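You operate a simulated robot arm through the tools that you are given. There is no shell and no other tool. Be economical: measure what you need, move in short steps, check, and stop when the job is done.

The job below is to be done with a simulated two-armed robot. You get a single attempt, and the scene is never put back.

TASK
Pick up the silver filter core from the top of the oil table with one hand, pass it to the other hand and put it on the top of the grey cabinet. Set down upright: filter core.

It is judged by the outcome, as a careful person would: the job done as asked, and still so three seconds after it is handed in. It fails if anything else is knocked over, pushed out of place, dropped, spilled or broken.

THE ROBOT
Two 7-joint arms with two-finger parallel grippers on one trunk, on a base that drives. Base frame: it is fixed to the floor where the robot stands at the start and does not move with it; the origin is under the middle of the robot, x ahead of it, y to its left, z up; the surface under the hand at the start is at about z = 0.86. Lengths are in m, angles in degrees, forces in N, time in s.
The left shoulder is at the start at [0.06, 0.143, 0.901], the right one opposite. With the tool pointing down near the work surface each hand reaches from about 0.28 to 0.72 m from the robot's upright axis, wherever it stands, measured 20 degrees to its own side. Places, roughly: top of the grey cabinet [-2.3, -2.7, 0.9]. Payload 1.57 kg a hand.
The TCP of each hand is the grasp point between the finger pads, 0.03 m short of the fingertips. In the tool frame z runs along the fingers and y along their closing line. Largest opening 0.11 m; finger width 0.024, thickness 0.012; the body of the gripper, 0.048 by 0.112 m, starts 0.078 m behind the TCP.
Orientation is told as [roll, pitch, yaw] about the base's x, y, z axes, in that order, counted from this pose: with the fingers straight down and closing along the base's y, the tool's x points along the base's -x, its y along +y and its z along -z.

THE INTERFACE
- The arms move only by the tool servo_tool. It takes "left_rows", "right_rows" or both (then of equal length, played together; a hand with none holds still); each is text: rows parted by semicolons, each of 7 numbers parted by spaces: the turn, a rotation vector about the tool's x, y, z in degrees, then the shift along the tool's x, y, z in m, then the finger opening in m, from 0 to 0.11. In form: wx wy wz tx ty tz claw; .... A call has 1 to 20 rows; each row shifts and turns the commanded pose from where the row before left it, along the tool's axes as they then stand. Each row takes 0.2 s and may step no farther than 0.05 m and 8.6 degrees from the row before; otherwise, or with a gripper value out of range, the whole call is refused. Where a pose cannot be reached the arm comes as near as it can. A force on the tool above 40 N (or 10 N above the force at the start of the call, whichever is more), or a blocked arm, ends the call early, and 0.2 s more pass. Each finger travels about 0.045 m/s and halts on what it meets, pressing with about 39 N; the grip force reading is that of the motor and also rises with nothing between the fingers. The clock runs only during rows and for 0.2 s after the last one: add rows that do not move to give the fingers time. It gives the time, the measured TCP pose, the force on the tool (base axes), the opening and the grip force at its end, in the units of the frame above (readings bear some noise), with the torque about the TCP (base axes, N m) and any sound that the robot's microphone picked up.
- Cameras (640 x 400 px; columns grow to the right, rows downward): "scene" is now at [0.0479, -0.004, 1.5171]; the picture's right is [-0.04, -1.00, 0.00], its down [-0.71, 0.03, -0.70] and it looks along [0.70, -0.03, -0.71] (base axes); focal length 264 px, centre (320, 200). "left" rides on the left gripper at [0.07, -0.016, -0.141] in its tool frame; the picture's right is [0.23, 0.97, 0.00], its down [-0.86, 0.20, -0.48] and it looks along [-0.47, 0.11, 0.88] (tool axes); focal length 222 px, centre (320, 200). "right" rides on the right gripper at [0.07, 0.016, -0.141] in its tool frame; the picture's right is [-0.23, 0.97, 0.00], its down [-0.86, -0.20, -0.48] and it looks along [-0.47, -0.11, 0.88] (tool axes); focal length 222 px, centre (320, 200). There is no depth. A picture from a camera that has moved, and an enlarged one, comes with that camera's place and axes in the base frame and with its lens.
- snapshot(camera): a new picture of that camera. It takes no simulated time.
- lift_body(by): slides the trunk up (or, below 0, down) by that many m; the arms and the scene camera ride with it, the base frame stays. It gives what a move gives, with no picture.
- roll_base(legs): drives the robot by 1 to 6 legs, each [ahead, left, turn to the left] in m, m and degrees, along the robot's own axes; the way and the turn of a leg run together, so that a leg with both is an arc; at most 1.5 m and 180 degrees a leg. The arms and the cameras ride along, it lands a little off, and it stops where it bumps. It gives what a move gives.
- pan_tilt(pan, tilt): turns the head with the scene camera to pan (to the left, within 86 degrees either way) and tilt (down, from -29 to 69), counted from straight ahead of the robot. It gives what a move gives.
- inspect(camera, box): a new picture of the part [left, top, right, bottom] of that camera's present view, enlarged. It takes no simulated time.
- close_job(): hands the job in; it is judged then, once.

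Go step by step. Nothing tells you exact positions but the pictures and the camera data: compare them with the known pose of the tool, close in by small moves and look again before you grip or let go. The budget is 120 turns and 100 pictures, counting those below and the enlarged ones. Unless the task says otherwise, let go and move clear before handing in, and close with one line.

The tools are called after "Call:" as a command line: name --argument value ..., lists and objects as JSON in quotes. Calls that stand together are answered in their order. servo_tool: Moves the arms, as the interface text tells. Its arguments: {"type":"object","properties":{"left_rows":{"type":"string"},"right_rows":{"type":"string"}},"required":[]} The other tools are called the same way: lift_body (by) slides the trunk up or down; roll_base (legs) drives the base; pan_tilt (pan, tilt) turns the head that bears the scene camera; snapshot (camera) takes a picture; inspect (camera, box) takes an enlarged picture of a part of a camera's view; close_job () hands the job in.

At the start:

```text
time_s: 0.0
left_tcp_pos: [0.4527, 0.0888, 1.0601]
left_orientation: [0.0, -0.1, 0.0]
left_contact_force: [0.9, 1.0, 0.8]
left_wrist_torque: [0.0, 0.0, -0.01]
left_width: 0.1099
left_gripper_force: 0.2
right_tcp_pos: [0.4406, -0.281, 1.0617]
right_orientation: [0.0, 0.0, 0.0]
right_contact_force: [-0.2, 0.5, -0.2]
right_wrist_torque: [0.0, -0.02, 0.04]
right_width: 0.1101
right_gripper_force: 0.1
trunk travel left (down, up): [-0.5, 0.09]
robot x, y, heading: [0.0036, -0.0017, 0.1]
head pan, tilt: [-2.5, 45.6]
```

scene: 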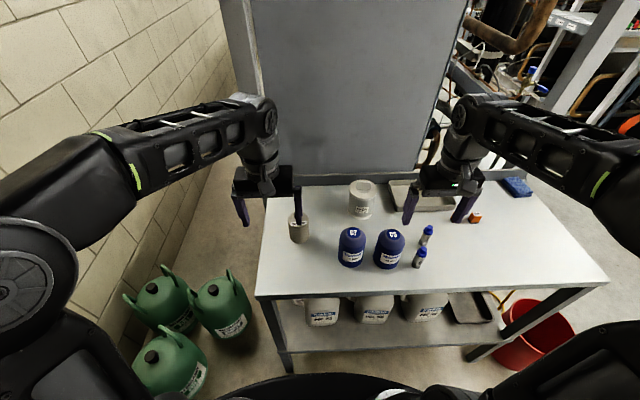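
right: 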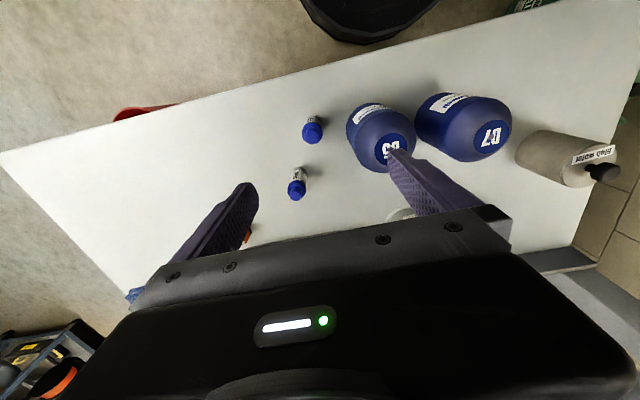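
left: 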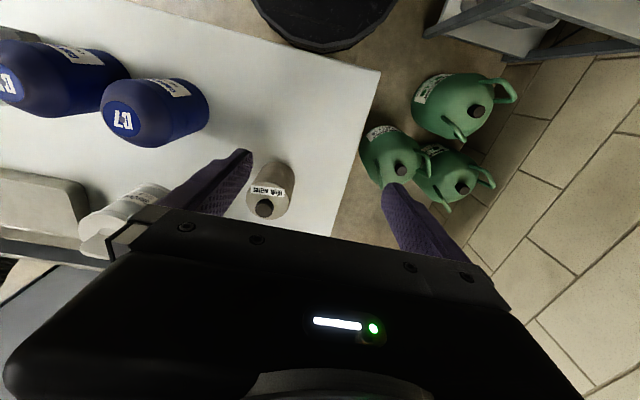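

I see a grey cylinder near the table's left edge and a white can further back; I need to read the labels to tell which is the filter core.

Call:
inspect --camera "scene" --box '[240, 160, 440, 285]'

Call:
inspect --camera "left" --box '[60, 120, 320, 282]'

Call:
inspect --camera "right" --box '[380, 60, 640, 222]'

```text
3.20 times, centred on (340, 222) of scene
camera zoom: at [0.0479, -0.004, 1.5171], right [-0.04, -1.0, 0.0], down [-0.71, 0.03, -0.7], along [0.7, -0.03, -0.71], focal length 846 px, centre (256, 128)
```

zoom: 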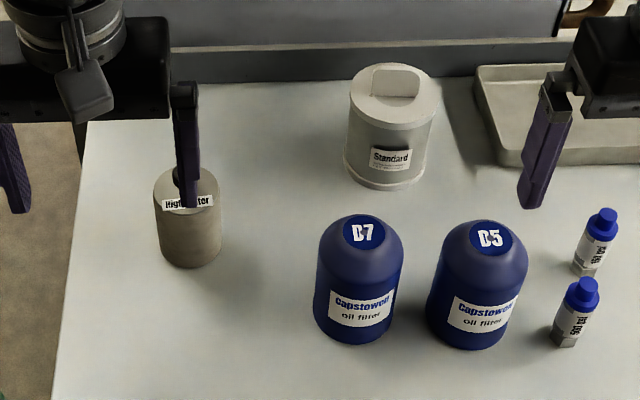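

```text
2.46 times, centred on (190, 201) of left
camera zoom: at [0.3839, 0.0735, 1.2005], right [-0.23, 0.97, 0.0], down [0.86, 0.2, 0.48], along [0.47, 0.11, -0.88], focal length 547 px, centre (640, 198)
```

zoom: 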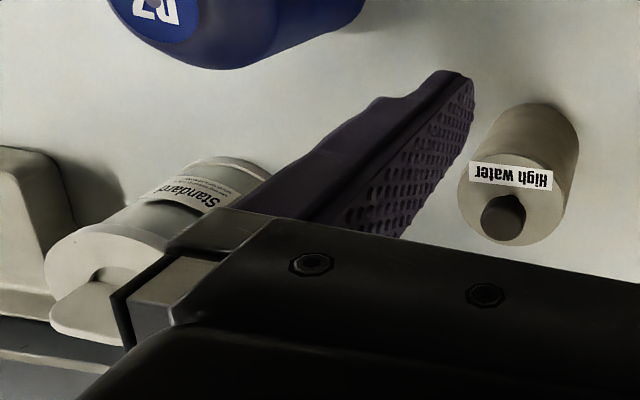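

```text
2.46 times, centred on (510, 141) of right
camera zoom: at [0.3694, -0.2646, 1.2029], right [0.23, 0.97, 0.0], down [0.86, -0.2, 0.48], along [0.47, -0.11, -0.88], focal length 547 px, centre (-148, 345)
```

zoom: 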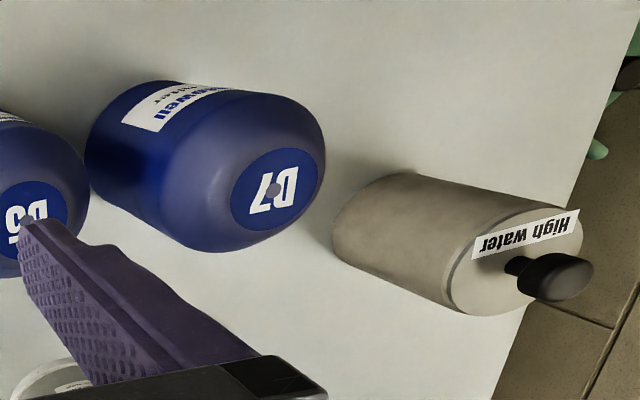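

The near-left cylinder reads "High water" with a black knob, and the back one "Standard". I need clearer views to decide which is the silver filter core, so I'll draw the left hand back and look again.

Call:
servo_tool --left_rows "0 0 0 0.03 0 -0.04 0.11;0 0 0 0.04 0 -0.03 0.11;0 0 0 0.04 0 0 0.11;0 0 0 0.04 0 0 0.11" --right_rows "0 0 0 0.03 0 -0.04 0.11;0 0 0 0.04 0 -0.03 0.11;0 0 0 0.04 0 0 0.11;0 0 0 0.04 0 0 0.11"

Call:
snapshot --camera "left"

Call:
inspect --camera "scene" --box '[330, 160, 410, 230]'

Call:
inspect --camera "scene" --box '[260, 190, 340, 260]'

```text
time_s: 1.0
left_tcp_pos: [0.352, 0.0763, 1.0741]
left_orientation: [2.0, 2.8, -1.3]
left_contact_force: [-2.2, 1.0, 4.2]
left_wrist_torque: [-0.13, -0.26, 0.0]
left_width: 0.1098
left_gripper_force: 0.0
left hand out of reach, approached as far as the arm can: row 1, 2
right_tcp_pos: [0.325, -0.2769, 1.0832]
right_orientation: [0.4, 0.0, -0.1]
right_contact_force: [0.9, -2.3, 0.1]
right_wrist_torque: [0.25, 0.1, 0.0]
right_width: 0.1098
right_gripper_force: 0.0
right hand out of reach, approached as far as the arm can: row 1, 2
trunk travel left (down, up): [-0.5, 0.09]
robot x, y, heading: [0.0018, -0.0006, -0.2]
head pan, tilt: [-2.5, 45.6]
```

```text
93 pictures are left
camera left: at [0.2894, 0.0577, 1.2171], right [-0.2, 0.98, 0.04], down [0.88, 0.16, 0.44], along [0.43, 0.13, -0.9], focal length 222 px, centre (320, 200)
```

left: 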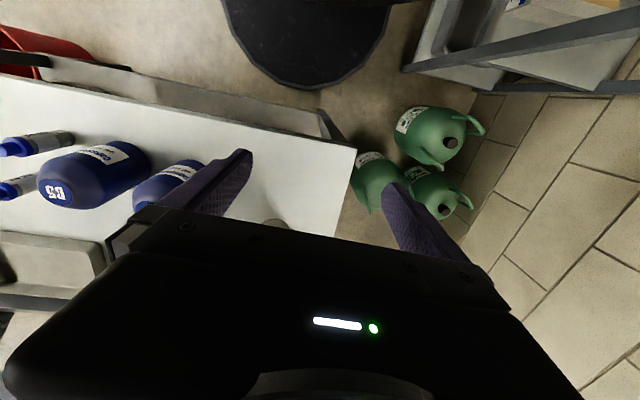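

```text
5.71 times, centred on (370, 195) of scene
camera zoom: at [0.0484, -0.0124, 1.517], right [-0.04, -1.0, -0.01], down [-0.71, 0.04, -0.7], along [0.7, -0.03, -0.71], focal length 1511 px, centre (34, 229)
```

zoom: 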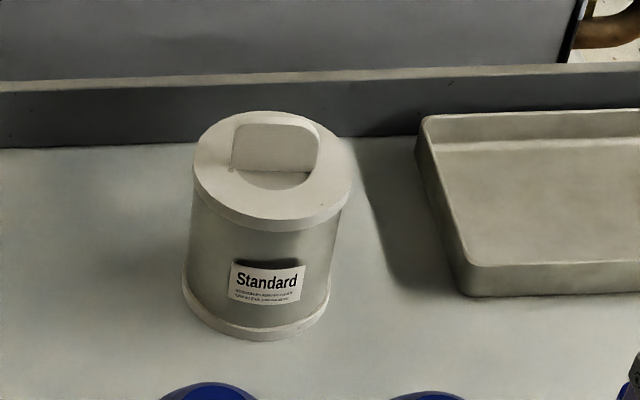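

```text
5.71 times, centred on (300, 225) of scene
camera zoom: at [0.0484, -0.0124, 1.517], right [-0.04, -1.0, -0.01], down [-0.71, 0.04, -0.7], along [0.7, -0.03, -0.71], focal length 1511 px, centre (434, 57)
```

zoom: 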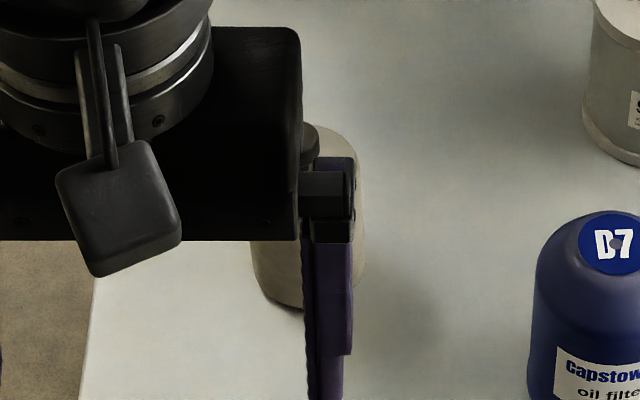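

The back canister ("Standard") has a silver mesh body with pale end caps, roughly at [0.64, -0.17], about 0.087 wide and 0.09 tall. The "High water" one looks beige. I'll raise the trunk and bring the right hand above the canister for a closer look.

Call:
lift_body --by 0.08

Call:
servo_tool --right_rows "0 0 0 -0.035 0.015 0 0.11;0 0 0 -0.04 0.015 0 0.11;0 0 0 -0.04 0.015 0 0.11;0 0 0 -0.04 0.015 0 0.11;0 0 0 -0.04 0.015 0 0.11;0 0 0 -0.04 0.015 0 0.11;0 0 0 -0.04 0.01 0 0.11" --left_rows "0 0 0 0 0.02 0 0.11;0 0 0 0 0.02 0 0.11;0 0 0 0 0.02 0 0.11;0 0 0 0 0.02 0 0.11;0 0 0 0 0.02 0 0.11;0 0 0 0 0.0 0 0.11;0 0 0 0 0.0 0 0.11"

Call:
snapshot --camera "right"

Call:
snapshot --camera "scene"

```text
time_s: 2.2
left_tcp_pos: [0.3532, 0.091, 1.1711]
left_orientation: [0.0, 0.0, 0.1]
left_contact_force: [-0.3, -0.3, 0.6]
left_wrist_torque: [0.0, -0.02, -0.01]
left_width: 0.1101
left_gripper_force: 0.1
right_tcp_pos: [0.3246, -0.2717, 1.1645]
right_orientation: [0.0, 0.0, -0.1]
right_contact_force: [0.1, -0.5, -0.1]
right_wrist_torque: [-0.01, 0.0, 0.02]
right_width: 0.11
right_gripper_force: 0.0
trunk travel left (down, up): [-0.58, 0.01]
robot x, y, heading: [0.0032, -0.0015, 0.0]
head pan, tilt: [-2.5, 45.6]
```

```text
time_s: 3.8
left_tcp_pos: [0.3525, 0.1935, 1.1708]
left_orientation: [-0.1, 0.0, -0.1]
left_contact_force: [-0.9, 0.9, 0.5]
left_wrist_torque: [-0.03, -0.01, -0.01]
left_width: 0.1103
left_gripper_force: 0.2
right_tcp_pos: [0.5532, -0.1733, 1.1356]
right_orientation: [0.0, -0.5, 0.0]
right_contact_force: [-0.5, 0.7, -0.2]
right_wrist_torque: [-0.06, -0.01, 0.03]
right_width: 0.11
right_gripper_force: 0.0
right hand out of reach, approached as far as the arm can: row 3, 4, 6, 7
trunk travel left (down, up): [-0.58, 0.01]
robot x, y, heading: [-0.0018, -0.0025, -0.1]
head pan, tilt: [-2.5, 45.6]
```

```text
90 pictures are left
camera right: at [0.4808, -0.1572, 1.2776], right [0.23, 0.97, 0.0], down [0.85, -0.2, 0.49], along [0.47, -0.11, -0.87], focal length 222 px, centre (320, 200)
```

right: 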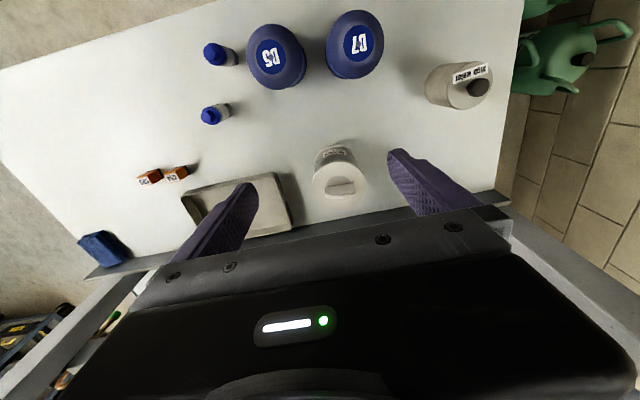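

```text
89 pictures are left
camera scene: at [0.0481, -0.0031, 1.597], right [-0.04, -1.0, 0.0], down [-0.71, 0.03, -0.7], along [0.7, -0.03, -0.71], focal length 264 px, centre (320, 200)
```

scene: 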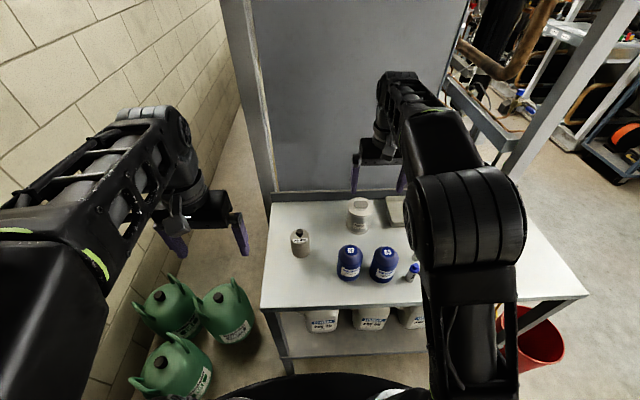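

Call:
inspect --camera "right" --box '[280, 120, 400, 220]'

Call:
inspect --camera "right" --box '[400, 40, 520, 130]'

Call:
inspect --camera "scene" --box '[270, 180, 430, 280]'

```text
4.00 times, centred on (340, 170) of right
camera zoom: at [0.4808, -0.1572, 1.2776], right [0.23, 0.97, 0.0], down [0.85, -0.2, 0.49], along [0.47, -0.11, -0.87], focal length 888 px, centre (240, 320)
```

zoom: 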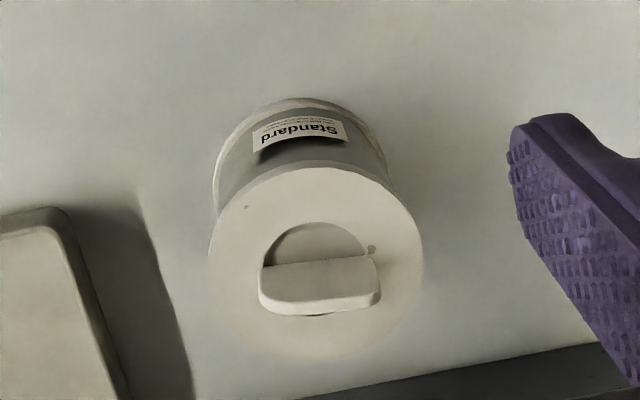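

```text
4.44 times, centred on (460, 85) of right
camera zoom: at [0.4808, -0.1572, 1.2776], right [0.23, 0.97, 0.0], down [0.85, -0.2, 0.49], along [0.47, -0.11, -0.87], focal length 987 px, centre (-302, 711)
```

zoom: 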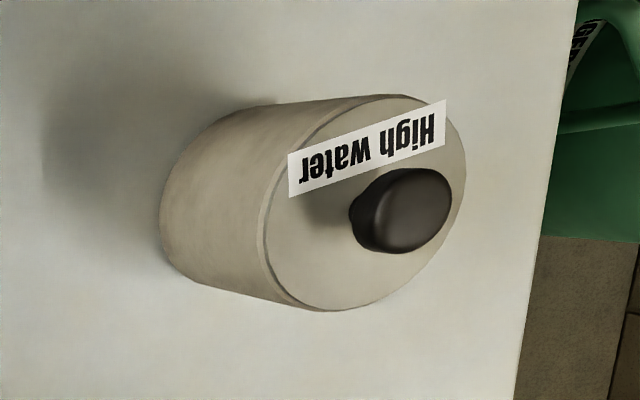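

```text
4.00 times, centred on (350, 230) of scene
camera zoom: at [0.0481, -0.0031, 1.597], right [-0.04, -1.0, 0.0], down [-0.71, 0.03, -0.7], along [0.7, -0.03, -0.71], focal length 1058 px, centre (200, 80)
```

zoom: 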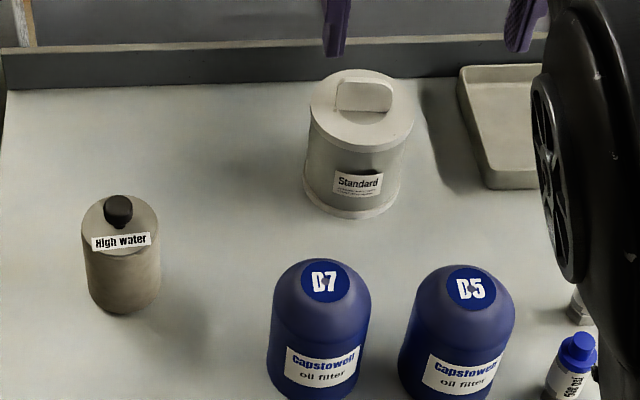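

I take "Standard" (silver body, pale caps, finger tab) as the silver filter core: axis near [0.63, -0.16], top at z≈0.97, bottom ≈0.875, diameter ≈0.085. The right hand will pick it up from above and the left will take it from the side; I'll descend part way and check.

Call:
servo_tool --right_rows "0 0 0 -0.005 0.012 0.03 0.11;0 0 0 -0.01 0 0.04 0.11;0 0 0 -0.02 0 0.03 0.11;0 0 0 -0.02 0 0 0.11;0 0 0 -0.01 0 0 0.11;0 0 0 0 0 0 0.11"

Call:
snapshot --camera "right"

```text
time_s: 5.2
left_tcp_pos: [0.3528, 0.1924, 1.1715]
left_orientation: [-0.1, 0.0, -0.1]
left_contact_force: [-1.2, -0.7, 0.6]
left_wrist_torque: [0.03, 0.0, -0.01]
left_width: 0.1096
left_gripper_force: 0.0
right_tcp_pos: [0.5906, -0.1548, 1.0344]
right_orientation: [-0.1, -0.2, 0.0]
right_contact_force: [-0.3, 0.8, -0.3]
right_wrist_torque: [0.02, -0.01, 0.0]
right_width: 0.1099
right_gripper_force: 0.2
right hand out of reach, approached as far as the arm can: row 4, 5
trunk travel left (down, up): [-0.58, 0.01]
robot x, y, heading: [-0.0012, -0.001, 0.1]
head pan, tilt: [-2.5, 45.6]
```

```text
85 pictures are left
camera right: at [0.5183, -0.1377, 1.176], right [0.23, 0.97, 0.0], down [0.85, -0.2, 0.48], along [0.47, -0.11, -0.88], focal length 222 px, centre (320, 200)
```

right: 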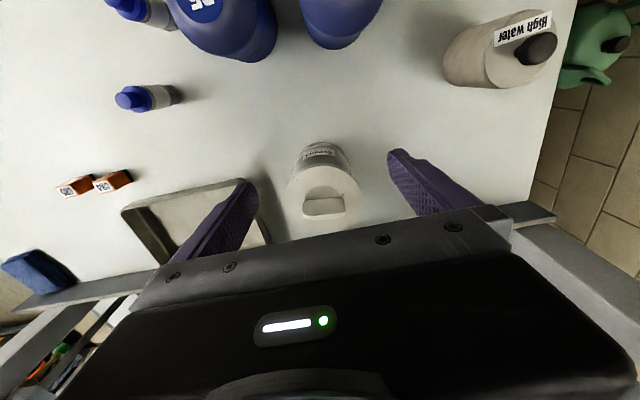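

The estimate holds (axis at about [0.628, -0.160]); I'll descend and then slide forward so the fingers straddle it.

Call:
servo_tool --right_rows "0 0 0 0 -0.005 0.025 0.11;0 0 0 0 0 0.025 0.11;0 0 0 0 0 0.025 0.11;0 0 0 -0.012 0 0.003 0.11;0 0 0 -0.012 0 0 0.11;0 0 0 -0.012 0 0 0.11;0 0 0 0 0 0 0.11"

Call:
snapshot --camera "right"

Call:
inspect --camera "scene" --box '[290, 150, 430, 240]'

```text
time_s: 6.8
left_tcp_pos: [0.3535, 0.1928, 1.1715]
left_orientation: [0.0, 0.0, 0.0]
left_contact_force: [0.0, 0.6, -0.4]
left_wrist_torque: [0.0, 0.02, -0.01]
left_width: 0.1101
left_gripper_force: 0.0
right_tcp_pos: [0.5916, -0.1441, 0.9622]
right_orientation: [0.0, -0.1, 0.0]
right_contact_force: [0.4, -0.2, 0.6]
right_wrist_torque: [-0.01, -0.01, -0.02]
right_width: 0.1099
right_gripper_force: 0.1
right hand out of reach, approached as far as the arm can: row 2, 3, 4, 5, 6
trunk travel left (down, up): [-0.58, 0.01]
robot x, y, heading: [-0.0033, -0.0025, 0.2]
head pan, tilt: [-2.5, 45.6]
```

```text
84 pictures are left
camera right: at [0.5193, -0.127, 1.104], right [0.23, 0.97, 0.0], down [0.85, -0.2, 0.48], along [0.47, -0.11, -0.88], focal length 222 px, centre (320, 200)
```

right: 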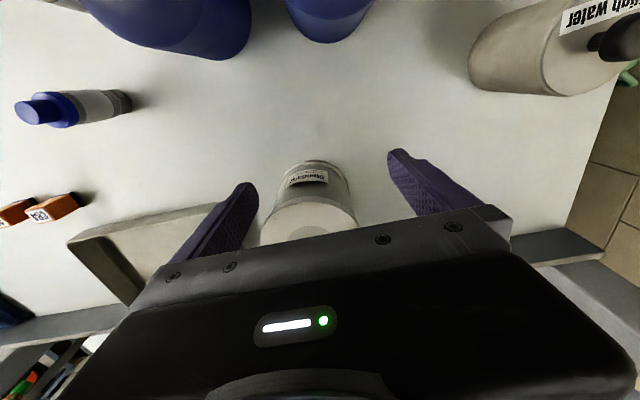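

```text
4.44 times, centred on (360, 195) of scene
camera zoom: at [0.048, -0.004, 1.597], right [-0.04, -1.0, 0.0], down [-0.71, 0.03, -0.7], along [0.7, -0.03, -0.71], focal length 1176 px, centre (142, 222)
```

zoom: 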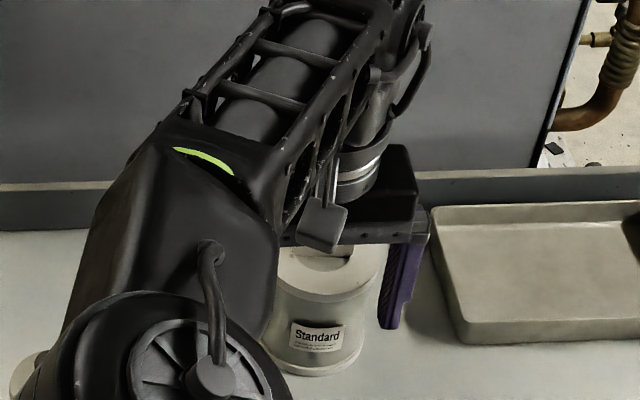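

The hand stops about 4 cm short, so I need the base a bit closer. I'll raise the hand clear and look down to see how much room there is between the base and the table.

Call:
servo_tool --right_rows "0 0 0 0.012 -0.003 -0.025 0.11;0 0 0 0.012 -0.003 -0.025 0.11;0 0 0 0.012 -0.003 -0.025 0.11;0 0 0 0 0 -0.01 0.11"

Call:
pan_tilt --pan 0 --tilt 69

Call:
snapshot --camera "scene"

```text
time_s: 7.8
left_tcp_pos: [0.3532, 0.1932, 1.1709]
left_orientation: [0.0, 0.0, 0.0]
left_contact_force: [0.6, 0.1, 0.5]
left_wrist_torque: [-0.03, -0.01, 0.02]
left_width: 0.1098
left_gripper_force: 0.1
right_tcp_pos: [0.5556, -0.1528, 1.0475]
right_orientation: [0.0, 0.0, 0.1]
right_contact_force: [-0.7, -0.7, 0.5]
right_wrist_torque: [-0.02, 0.03, 0.03]
right_width: 0.1097
right_gripper_force: 0.0
trunk travel left (down, up): [-0.58, 0.01]
robot x, y, heading: [0.0026, -0.001, 0.2]
head pan, tilt: [-2.5, 45.6]
```

```text
time_s: 8.6
left_tcp_pos: [0.3531, 0.1928, 1.172]
left_orientation: [-0.1, 0.0, 0.1]
left_contact_force: [1.0, 0.0, 0.8]
left_wrist_torque: [-0.02, 0.0, -0.01]
left_width: 0.11
left_gripper_force: 0.1
right_tcp_pos: [0.5554, -0.1543, 1.0466]
right_orientation: [0.0, 0.0, 0.0]
right_contact_force: [0.0, 0.0, -0.3]
right_wrist_torque: [0.02, 0.01, 0.03]
right_width: 0.11
right_gripper_force: 0.1
trunk travel left (down, up): [-0.58, 0.01]
robot x, y, heading: [-0.0002, -0.0029, -0.0]
head pan, tilt: [0.0, 68.8]
```

```text
82 pictures are left
camera scene: at [0.0231, -0.0005, 1.569], right [0.0, -1.0, 0.0], down [-0.93, 0.0, -0.36], along [0.36, 0.0, -0.93], focal length 264 px, centre (320, 200)
```

scene: 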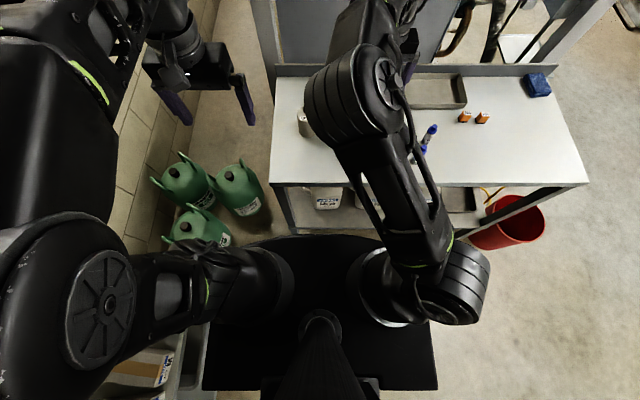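

Driving ahead is cramped by the table leg, but tilting the right gripper 16° forward gains about 5 cm of reach and still closes along y. I'll tilt first, then descend and slide in.

Call:
servo_tool --right_rows "0 -8 0 0 0 0 0.11;0 -8 0 0 0 0 0.11;0 0 0 -0.002 -0.003 0.025 0.11;0 0 0 -0.002 -0.003 0.025 0.11;0 0 0 -0.003 0 0.025 0.11;0 0 0 -0.002 0 0.02 0.11;0 0 0 0 0 0 0.11"

Call:
snapshot --camera "right"

```text
time_s: 10.2
left_tcp_pos: [0.3532, 0.1919, 1.172]
left_orientation: [0.1, 0.0, 0.0]
left_contact_force: [0.0, 0.3, -0.7]
left_wrist_torque: [-0.02, 0.0, 0.0]
left_width: 0.1101
left_gripper_force: 0.1
right_tcp_pos: [0.5906, -0.1582, 0.9558]
right_orientation: [0.0, -15.9, -0.1]
right_contact_force: [0.4, -0.1, 0.5]
right_wrist_torque: [-0.02, 0.01, 0.01]
right_width: 0.11
right_gripper_force: 0.0
trunk travel left (down, up): [-0.58, 0.01]
robot x, y, heading: [-0.0024, 0.0037, -0.0]
head pan, tilt: [0.0, 68.8]
```

```text
81 pictures are left
camera right: at [0.4828, -0.1416, 1.0745], right [0.22, 0.97, 0.06], down [0.69, -0.2, 0.7], along [0.69, -0.11, -0.72], focal length 222 px, centre (320, 200)
```

right: 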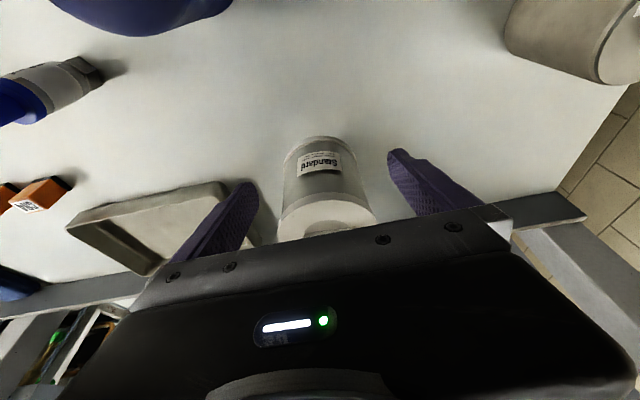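

The tilt works and the canister lies between the fingers. I'll slide 3.6 cm forward and then close.

Call:
servo_tool --right_rows "0 0 0 -0.012 -0.001 0.0033 0.11;0 0 0 -0.012 -0.001 0.0033 0.11;0 0 0 -0.011 0 0.003 0.11;0 0 0 0 0 0 0.11"

Call:
snapshot --camera "right"

```text
time_s: 11.2
left_tcp_pos: [0.3533, 0.1922, 1.171]
left_orientation: [0.0, 0.0, 0.0]
left_contact_force: [-0.4, 0.1, -0.9]
left_wrist_torque: [-0.02, -0.03, -0.03]
left_width: 0.11
left_gripper_force: 0.1
right_tcp_pos: [0.6271, -0.1612, 0.9583]
right_orientation: [0.1, -16.0, 0.0]
right_contact_force: [0.1, 0.6, 1.2]
right_wrist_torque: [0.0, 0.02, -0.01]
right_width: 0.1101
right_gripper_force: 0.0
trunk travel left (down, up): [-0.58, 0.01]
robot x, y, heading: [-0.0007, -0.0016, -0.1]
head pan, tilt: [0.0, 68.8]
```

```text
80 pictures are left
camera right: at [0.52, -0.1444, 1.0755], right [0.22, 0.97, 0.06], down [0.69, -0.2, 0.7], along [0.69, -0.11, -0.72], focal length 222 px, centre (320, 200)
```

right: 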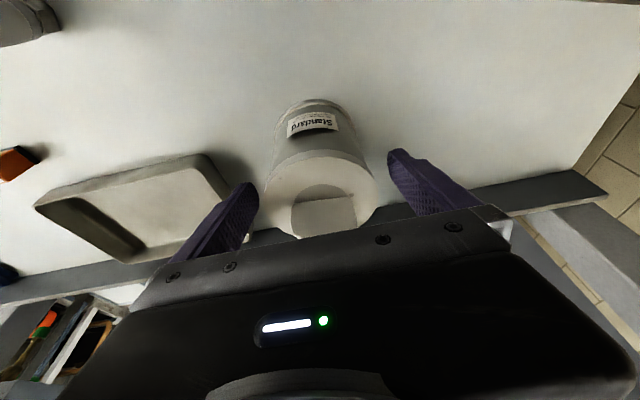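

Well centred; lowering a few millimetres and closing.

Call:
servo_tool --right_rows "0 0 0 0.002 0 0.006 0.11;0 0 0 0 0 0 0.095;0 0 0 0 0 0 0.075;0 0 0 0 0 0 0.06;0 0 0 0 0 0 0.06"

Call:
snapshot --camera "right"

```text
time_s: 12.4
left_tcp_pos: [0.3535, 0.1933, 1.1713]
left_orientation: [0.0, 0.0, 0.0]
left_contact_force: [0.3, -0.2, 0.7]
left_wrist_torque: [-0.01, -0.02, -0.02]
left_width: 0.1101
left_gripper_force: 0.1
right_tcp_pos: [0.6252, -0.1612, 0.9511]
right_orientation: [0.1, -16.0, -0.1]
right_contact_force: [0.2, -0.8, 0.2]
right_wrist_torque: [0.08, -0.13, -0.02]
right_width: 0.0848
right_gripper_force: 34.8
trunk travel left (down, up): [-0.58, 0.01]
robot x, y, heading: [-0.002, 0.0003, 0.1]
head pan, tilt: [0.0, 68.8]
```

```text
79 pictures are left
camera right: at [0.5186, -0.1444, 1.0688], right [0.22, 0.97, 0.06], down [0.69, -0.2, 0.7], along [0.69, -0.11, -0.72], focal length 222 px, centre (320, 200)
```

right: 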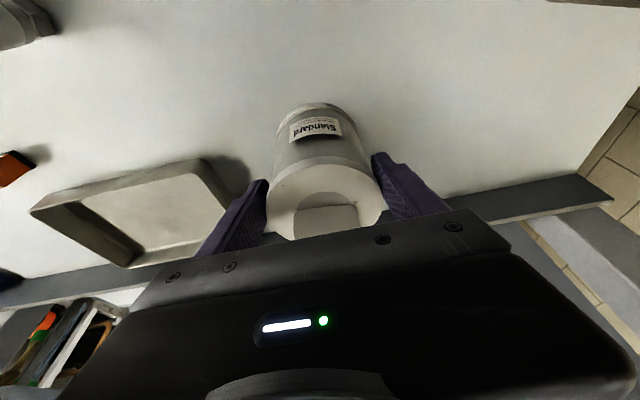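

The grip is firm at 0.085 m. Lifting straight up slowly.

Call:
servo_tool --right_rows "0 0 0 -0.0028 0 -0.0096 0.06;0 0 0 -0.0055 0 -0.0192 0.06;0 0 0 -0.0055 0 -0.0192 0.06;0 0 0 -0.0007 0 -0.0206 0.06;0 0 0 0.0041 0 -0.022 0.06;0 0 0 0.0041 0 -0.022 0.06;0 0 0 0.009 0 -0.0233 0.06;0 0 0 0.009 0 -0.0233 0.06;0 0 0 0 0 0 0.06"

Call:
snapshot --camera "right"

```text
time_s: 14.4
left_tcp_pos: [0.3546, 0.1913, 1.1703]
left_orientation: [0.0, 0.0, 0.0]
left_contact_force: [0.0, 0.2, -0.5]
left_wrist_torque: [-0.02, 0.02, 0.0]
left_width: 0.1098
left_gripper_force: 0.0
right_tcp_pos: [0.57, -0.163, 1.1039]
right_orientation: [0.0, -15.9, 0.1]
right_contact_force: [0.4, 0.2, -0.4]
right_wrist_torque: [0.0, 0.01, -0.02]
right_width: 0.0599
right_gripper_force: 0.1
trunk travel left (down, up): [-0.58, 0.01]
robot x, y, heading: [-0.0008, -0.0011, -0.2]
head pan, tilt: [0.0, 68.8]
```

```text
78 pictures are left
camera right: at [0.4632, -0.1469, 1.221], right [0.22, 0.97, 0.06], down [0.69, -0.2, 0.69], along [0.69, -0.11, -0.72], focal length 222 px, centre (320, 200)
```

right: 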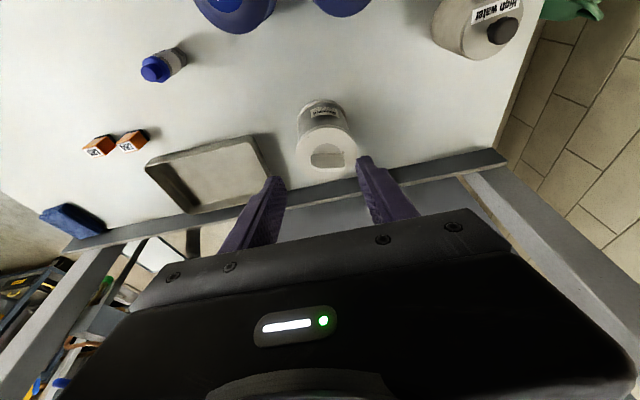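

The core slipped out; it is still standing in place. I'll inspect to refine its position and find a better grip.

Call:
inspect --camera "right" --box '[280, 80, 380, 180]'

Call:
pan_tilt --pan -2.5 --tilt 45.6

Call:
inspect --camera "scene" --box '[310, 160, 430, 240]'

```text
4.00 times, centred on (330, 130) of right
camera zoom: at [0.4632, -0.1469, 1.221], right [0.22, 0.97, 0.06], down [0.69, -0.2, 0.69], along [0.69, -0.11, -0.72], focal length 888 px, centre (280, 480)
```

zoom: 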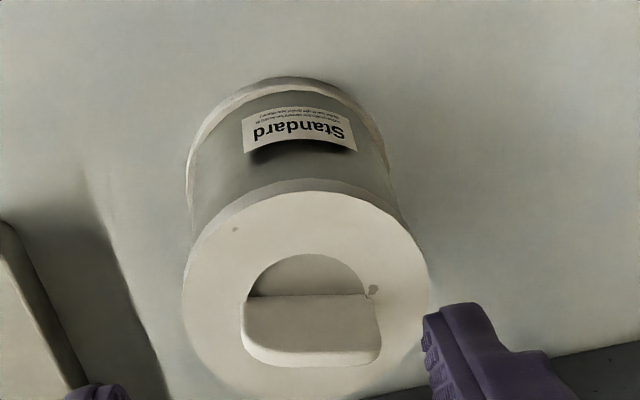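

```text
time_s: 15.3
left_tcp_pos: [0.3533, 0.193, 1.1705]
left_orientation: [-0.1, 0.0, 0.0]
left_contact_force: [-0.6, 0.0, 0.9]
left_wrist_torque: [-0.02, 0.02, 0.01]
left_width: 0.1099
left_gripper_force: 0.0
right_tcp_pos: [0.571, -0.1628, 1.1026]
right_orientation: [0.1, -16.1, 0.1]
right_contact_force: [-0.2, -0.8, -0.2]
right_wrist_torque: [0.03, -0.02, 0.01]
right_width: 0.06
right_gripper_force: 0.0
trunk travel left (down, up): [-0.58, 0.01]
robot x, y, heading: [0.001, -0.0025, 0.0]
head pan, tilt: [-2.5, 45.6]
```

```text
5.00 times, centred on (370, 200) of scene
camera zoom: at [0.0479, -0.004, 1.5969], right [-0.04, -1.0, 0.0], down [-0.71, 0.03, -0.7], along [0.7, -0.03, -0.72], focal length 1322 px, centre (70, 200)
```

zoom: 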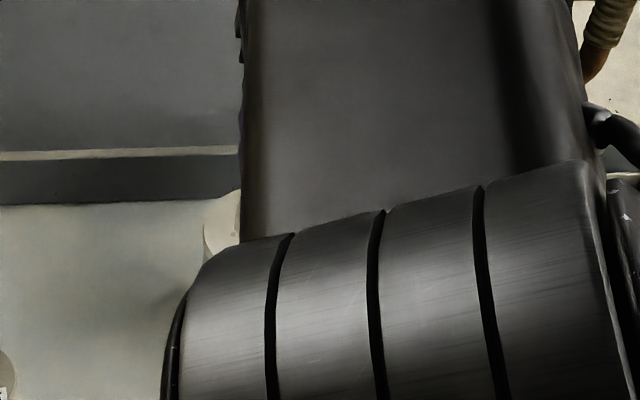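

The core's top is likely a little lower (≈0.96) and its axis at about x 0.630, so I only had the upper rim. I'll go back, open, and grip deeper on the body.

Call:
servo_tool --right_rows "0 0 0 0 0.002 0 0.11;0 0 0 0.0046 0.001 0.0243 0.11;0 0 0 0.0046 0 0.0243 0.11;0 0 0 0.0046 0 0.0243 0.11;0 0 0 0.0046 0 0.0243 0.11;0 0 0 0.0046 0 0.0243 0.11;0 0 0 0.0046 0 0.0243 0.11;0 0 0 -0.013 0 0.0037 0.11;0 0 0 -0.013 0 0.0037 0.11;0 0 0 -0.0145 0 0.0042 0.11;0 0 0 0.0042 0 0.0144 0.11;0 0 0 0.0042 0 0.0144 0.11;0 0 0 0 0 0 0.11"

Call:
snapshot --camera "right"

Call:
inspect --camera "scene" --box '[290, 150, 430, 240]'

```text
time_s: 18.1
left_tcp_pos: [0.3527, 0.1916, 1.1715]
left_orientation: [-0.1, -0.1, 0.1]
left_contact_force: [0.4, -0.2, -0.2]
left_wrist_torque: [0.01, -0.02, 0.02]
left_width: 0.1104
left_gripper_force: 0.1
right_tcp_pos: [0.6275, -0.1586, 0.9237]
right_orientation: [0.0, -16.0, 0.0]
right_contact_force: [-0.9, -0.6, -1.0]
right_wrist_torque: [0.02, -0.03, 0.02]
right_width: 0.11
right_gripper_force: 0.0
trunk travel left (down, up): [-0.58, 0.01]
robot x, y, heading: [0.0028, -0.0005, 0.0]
head pan, tilt: [-2.5, 45.6]
```

```text
75 pictures are left
camera right: at [0.5202, -0.1422, 1.0407], right [0.22, 0.97, 0.06], down [0.69, -0.2, 0.7], along [0.69, -0.11, -0.72], focal length 222 px, centre (320, 200)
```

right: 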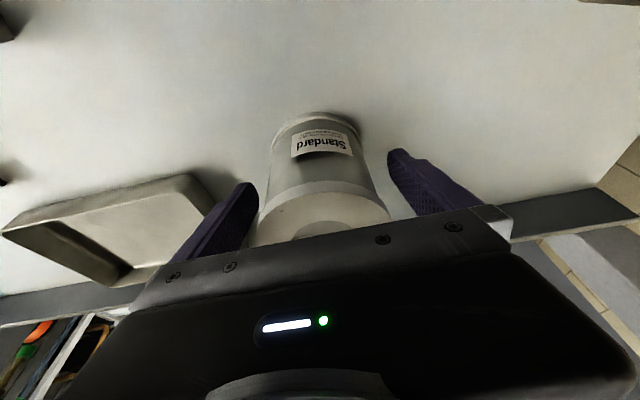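

```text
4.44 times, centred on (360, 195) of scene
camera zoom: at [0.0476, -0.0042, 1.597], right [-0.04, -1.0, 0.0], down [-0.71, 0.03, -0.7], along [0.7, -0.03, -0.71], focal length 1176 px, centre (142, 222)
```

zoom: 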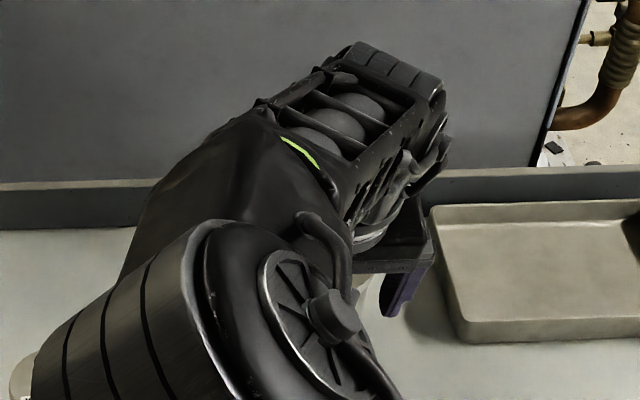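

Deeper now and centred; closing with a longer squeeze, then a slow 2 cm test lift.

Call:
servo_tool --right_rows "0 0 0 -0.002 0 0 0.11;0 0 0 0 0 0 0.09;0 0 0 0 0 0 0.07;0 0 0 0 0 0 0.05;0 0 0 0 0 0 0.04;0 0 0 0 0 0 0.04;0 0 0 0 0 0 0.04"

Call:
servo_tool --right_rows "0 0 0 -0.0008 0 -0.0029 0.04;0 0 0 -0.0011 0 -0.0038 0.04;0 0 0 -0.0014 0 -0.0048 0.04;0 0 0 -0.0014 0 -0.0048 0.04;0 0 0 -0.0014 0 -0.0048 0.04;0 0 0 0 0 0 0.04"

Call:
snapshot --camera "right"

```text
time_s: 19.7
left_tcp_pos: [0.3526, 0.1928, 1.172]
left_orientation: [0.0, -0.1, 0.0]
left_contact_force: [1.0, 0.2, -0.2]
left_wrist_torque: [0.03, 0.02, 0.0]
left_width: 0.1099
left_gripper_force: 0.1
right_tcp_pos: [0.6293, -0.1586, 0.9242]
right_orientation: [0.0, -15.9, 0.0]
right_contact_force: [0.8, -1.2, 1.8]
right_wrist_torque: [-0.16, -0.01, 0.05]
right_width: 0.0834
right_gripper_force: 39.1
trunk travel left (down, up): [-0.58, 0.01]
robot x, y, heading: [-0.0004, 0.0002, 0.0]
head pan, tilt: [-2.5, 45.6]
```

```text
time_s: 21.1
left_tcp_pos: [0.3543, 0.192, 1.1717]
left_orientation: [0.0, 0.0, 0.0]
left_contact_force: [-0.1, -0.5, 0.8]
left_wrist_torque: [-0.01, -0.02, 0.01]
left_width: 0.1103
left_gripper_force: 0.1
right_tcp_pos: [0.6293, -0.1589, 0.9473]
right_orientation: [0.0, -16.0, 0.0]
right_contact_force: [-0.6, 0.6, -3.1]
right_wrist_torque: [0.04, 0.02, -0.01]
right_width: 0.0838
right_gripper_force: 38.7
trunk travel left (down, up): [-0.58, 0.01]
robot x, y, heading: [-0.0021, -0.0005, -0.1]
head pan, tilt: [-2.5, 45.6]
```

```text
73 pictures are left
camera right: at [0.5223, -0.1429, 1.0638], right [0.22, 0.97, 0.06], down [0.69, -0.2, 0.7], along [0.69, -0.11, -0.72], focal length 222 px, centre (320, 200)
```

right: 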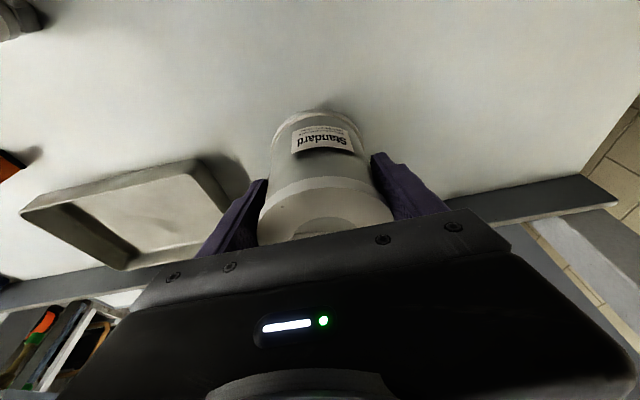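

The core is up, hanging with about 3 N. I continue lifting slowly, drawing back as it rises.

Call:
servo_tool --right_rows "0 0 0 -0.0028 0 -0.0096 0.04;0 0 0 -0.0041 0 -0.0144 0.04;0 0 0 -0.0041 0 -0.0144 0.04;0 0 0 -0.0041 0 -0.0144 0.04;0 0 0 -0.0041 0 -0.0144 0.04;0 0 0 0.0074 0 -0.0177 0.04;0 0 0 0.0074 0 -0.0177 0.04;0 0 0 0.0074 0 -0.0177 0.04;0 0 0 0.0074 0 -0.0177 0.04;0 0 0 0.0074 0 -0.0177 0.04;0 0 0 0.0074 0 -0.0177 0.04;0 0 0 0 0 0 0.04"

Call:
snapshot --camera "right"

Call:
snapshot --camera "scene"

```text
time_s: 23.7
left_tcp_pos: [0.3539, 0.1924, 1.1718]
left_orientation: [-0.1, 0.0, 0.0]
left_contact_force: [0.4, -0.2, -0.3]
left_wrist_torque: [-0.02, 0.01, -0.01]
left_width: 0.1099
left_gripper_force: 0.1
right_tcp_pos: [0.5574, -0.1605, 1.109]
right_orientation: [0.0, -15.9, 0.0]
right_contact_force: [-0.5, 0.4, -2.2]
right_wrist_torque: [-0.04, 0.0, 0.01]
right_width: 0.0836
right_gripper_force: 39.2
trunk travel left (down, up): [-0.58, 0.01]
robot x, y, heading: [0.0009, 0.0038, -0.1]
head pan, tilt: [-2.5, 45.6]
```

```text
72 pictures are left
camera right: at [0.4502, -0.1431, 1.2258], right [0.22, 0.97, 0.06], down [0.69, -0.2, 0.69], along [0.69, -0.11, -0.72], focal length 222 px, centre (320, 200)
```

right: 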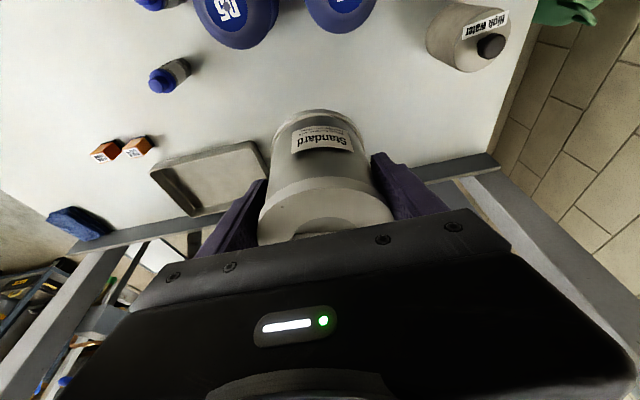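

```text
71 pictures are left
camera scene: at [0.0485, -0.004, 1.597], right [-0.04, -1.0, 0.0], down [-0.71, 0.03, -0.7], along [0.7, -0.03, -0.71], focal length 264 px, centre (320, 200)
```

scene: 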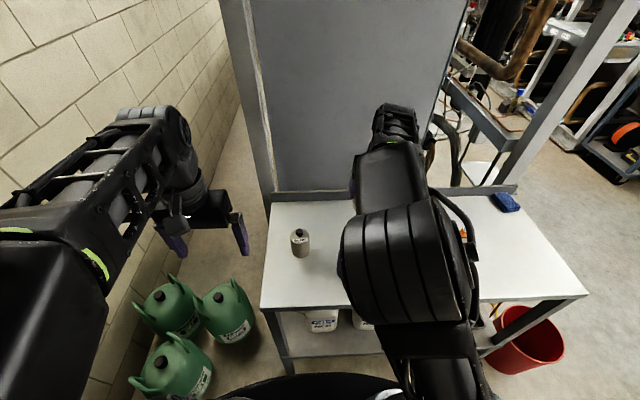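

The core is held upright above the bottles' height. I'll draw it back to about [0.43, -0.12, 1.125] and look around to plan the drive.

Call:
servo_tool --right_rows "0 0 0 -0.002 0 -0.01 0.04;0 0 0 0.0173 0.006 -0.0071 0.04;0 0 0 0.0173 0.006 -0.0071 0.04;0 0 0 0.0173 0.006 -0.0071 0.04;0 0 0 0.0173 0.006 -0.0071 0.04;0 0 0 0.0173 0.006 -0.0071 0.04;0 0 0 0.0173 0.006 -0.0071 0.04;0 0 0 0.0173 0.006 -0.0071 0.04;0 0 0 0 0 0 0.04"

Call:
pan_tilt --pan -86 --tilt 25

Call:
snapshot --camera "scene"

Call:
pan_tilt --pan -40 --tilt 40

Call:
snapshot --camera "scene"

Call:
snapshot --camera "right"

```text
time_s: 25.7
left_tcp_pos: [0.3544, 0.1919, 1.1699]
left_orientation: [0.0, -0.1, 0.0]
left_contact_force: [0.2, -0.1, -0.4]
left_wrist_torque: [-0.01, -0.02, -0.03]
left_width: 0.1103
left_gripper_force: 0.0
right_tcp_pos: [0.4256, -0.115, 1.1332]
right_orientation: [0.0, -16.0, 0.1]
right_contact_force: [-0.4, -0.1, -2.0]
right_wrist_torque: [0.02, 0.02, 0.02]
right_width: 0.0836
right_gripper_force: 38.8
trunk travel left (down, up): [-0.58, 0.01]
robot x, y, heading: [-0.0016, 0.0012, 0.0]
head pan, tilt: [-2.5, 45.6]
```

```text
time_s: 27.3
left_tcp_pos: [0.3536, 0.1925, 1.1719]
left_orientation: [0.0, 0.0, 0.0]
left_contact_force: [0.2, 0.2, 1.1]
left_wrist_torque: [0.0, -0.01, 0.0]
left_width: 0.1101
left_gripper_force: 0.0
right_tcp_pos: [0.4266, -0.1145, 1.1333]
right_orientation: [0.0, -16.0, 0.0]
right_contact_force: [0.5, 0.5, -2.7]
right_wrist_torque: [-0.01, 0.0, 0.01]
right_width: 0.0835
right_gripper_force: 39.0
trunk travel left (down, up): [-0.58, 0.01]
robot x, y, heading: [0.0013, 0.002, 0.1]
head pan, tilt: [-85.9, 25.0]
```

```text
70 pictures are left
camera scene: at [-0.0262, -0.0924, 1.6284], right [-1.0, -0.07, 0.0], down [-0.03, 0.42, -0.91], along [0.06, -0.9, -0.42], focal length 264 px, centre (320, 200)
```

scene: 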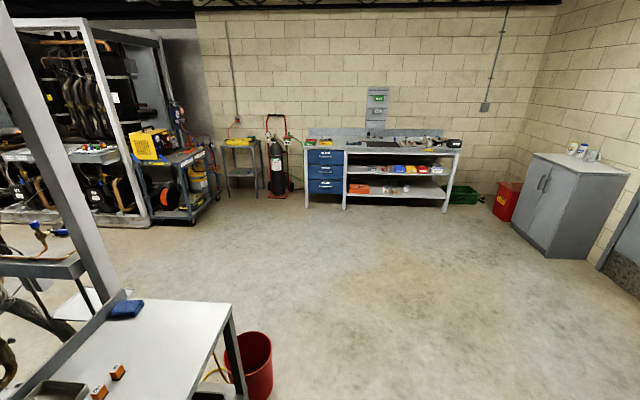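

```text
time_s: 28.4
left_tcp_pos: [0.3538, 0.1913, 1.1707]
left_orientation: [0.0, -0.1, 0.0]
left_contact_force: [0.7, 1.0, 0.1]
left_wrist_torque: [0.02, 0.01, -0.01]
left_width: 0.1102
left_gripper_force: 0.0
right_tcp_pos: [0.4251, -0.1146, 1.1331]
right_orientation: [0.0, -16.1, 0.1]
right_contact_force: [0.1, 0.3, -3.4]
right_wrist_torque: [0.02, 0.04, 0.03]
right_width: 0.0834
right_gripper_force: 39.0
trunk travel left (down, up): [-0.58, 0.01]
robot x, y, heading: [-0.0012, -0.0011, -0.0]
head pan, tilt: [-40.0, 40.0]
```

```text
69 pictures are left
camera scene: at [0.0323, -0.0552, 1.6051], right [-0.64, -0.77, 0.0], down [-0.49, 0.41, -0.77], along [0.59, -0.49, -0.64], focal length 264 px, centre (320, 200)
```

scene: 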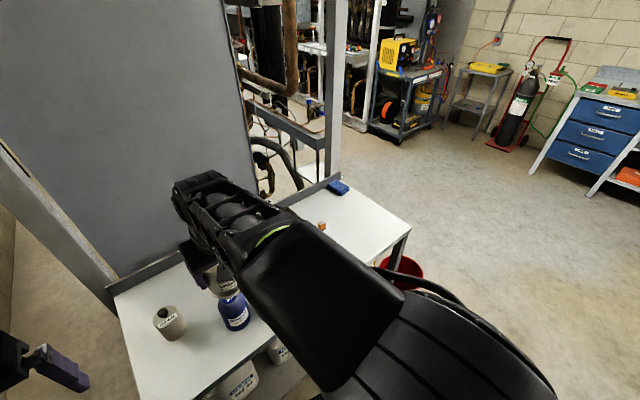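

```text
68 pictures are left
camera right: at [0.318, -0.098, 1.2504], right [0.22, 0.97, 0.06], down [0.69, -0.2, 0.7], along [0.69, -0.11, -0.72], focal length 222 px, centre (320, 200)
```

right: 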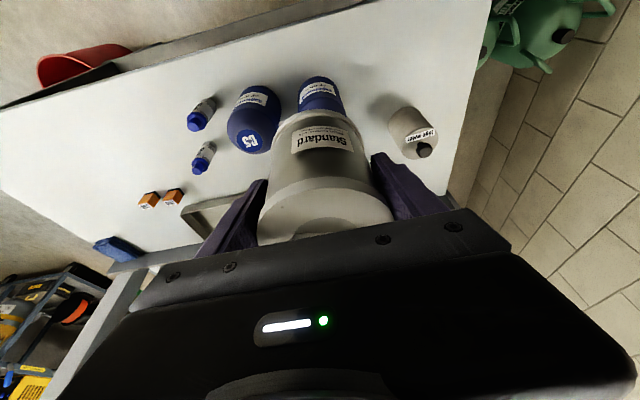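

The grey cabinet stands at the rear right with open floor between. I'll check beside and behind the base before backing off.

Call:
pan_tilt --pan 86 --tilt 50

Call:
snapshot --camera "scene"

Call:
pan_tilt --pan -86 --tilt 50

Call:
snapshot --camera "scene"

```text
time_s: 30.5
left_tcp_pos: [0.3529, 0.1921, 1.1714]
left_orientation: [0.0, 0.1, 0.0]
left_contact_force: [-0.4, 0.5, 0.2]
left_wrist_torque: [-0.02, 0.02, 0.01]
left_width: 0.1099
left_gripper_force: 0.1
right_tcp_pos: [0.4254, -0.1148, 1.1328]
right_orientation: [0.0, -16.1, 0.0]
right_contact_force: [-0.1, -0.2, -2.7]
right_wrist_torque: [-0.04, 0.03, -0.04]
right_width: 0.0833
right_gripper_force: 38.7
trunk travel left (down, up): [-0.58, 0.01]
robot x, y, heading: [-0.0012, 0.0018, 0.2]
head pan, tilt: [85.9, 50.0]
```

```text
67 pictures are left
camera scene: at [-0.0273, 0.0763, 1.5909], right [1.0, -0.07, 0.0], down [-0.05, -0.76, -0.64], along [0.05, 0.64, -0.77], focal length 264 px, centre (320, 200)
```

scene: 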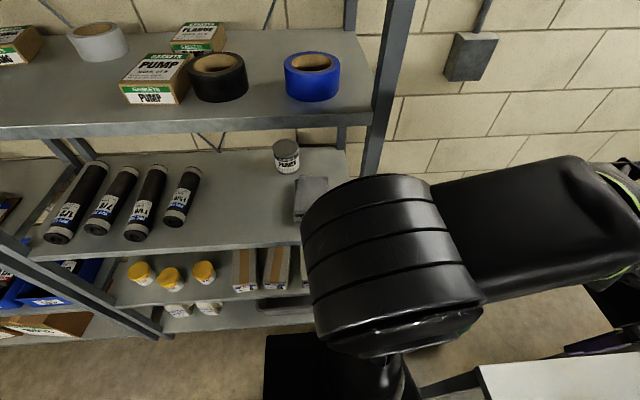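

```text
time_s: 33.1
left_tcp_pos: [0.3534, 0.1915, 1.1706]
left_orientation: [0.0, 0.0, 0.0]
left_contact_force: [0.5, -0.5, 0.4]
left_wrist_torque: [0.01, 0.0, 0.01]
left_width: 0.1101
left_gripper_force: 0.0
right_tcp_pos: [0.4243, -0.1157, 1.1326]
right_orientation: [0.0, -16.1, 0.0]
right_contact_force: [0.4, 0.7, -1.7]
right_wrist_torque: [0.0, 0.04, 0.0]
right_width: 0.0837
right_gripper_force: 39.0
trunk travel left (down, up): [-0.58, 0.01]
robot x, y, heading: [0.0018, 0.0002, -0.1]
head pan, tilt: [-85.9, 50.0]
```

```text
66 pictures are left
camera scene: at [-0.0273, -0.0773, 1.5909], right [-1.0, -0.07, 0.0], down [-0.05, 0.76, -0.64], along [0.05, -0.64, -0.77], focal length 264 px, centre (320, 200)
```

scene: 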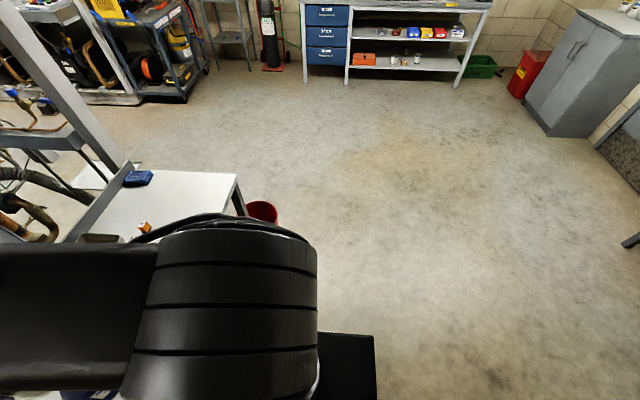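

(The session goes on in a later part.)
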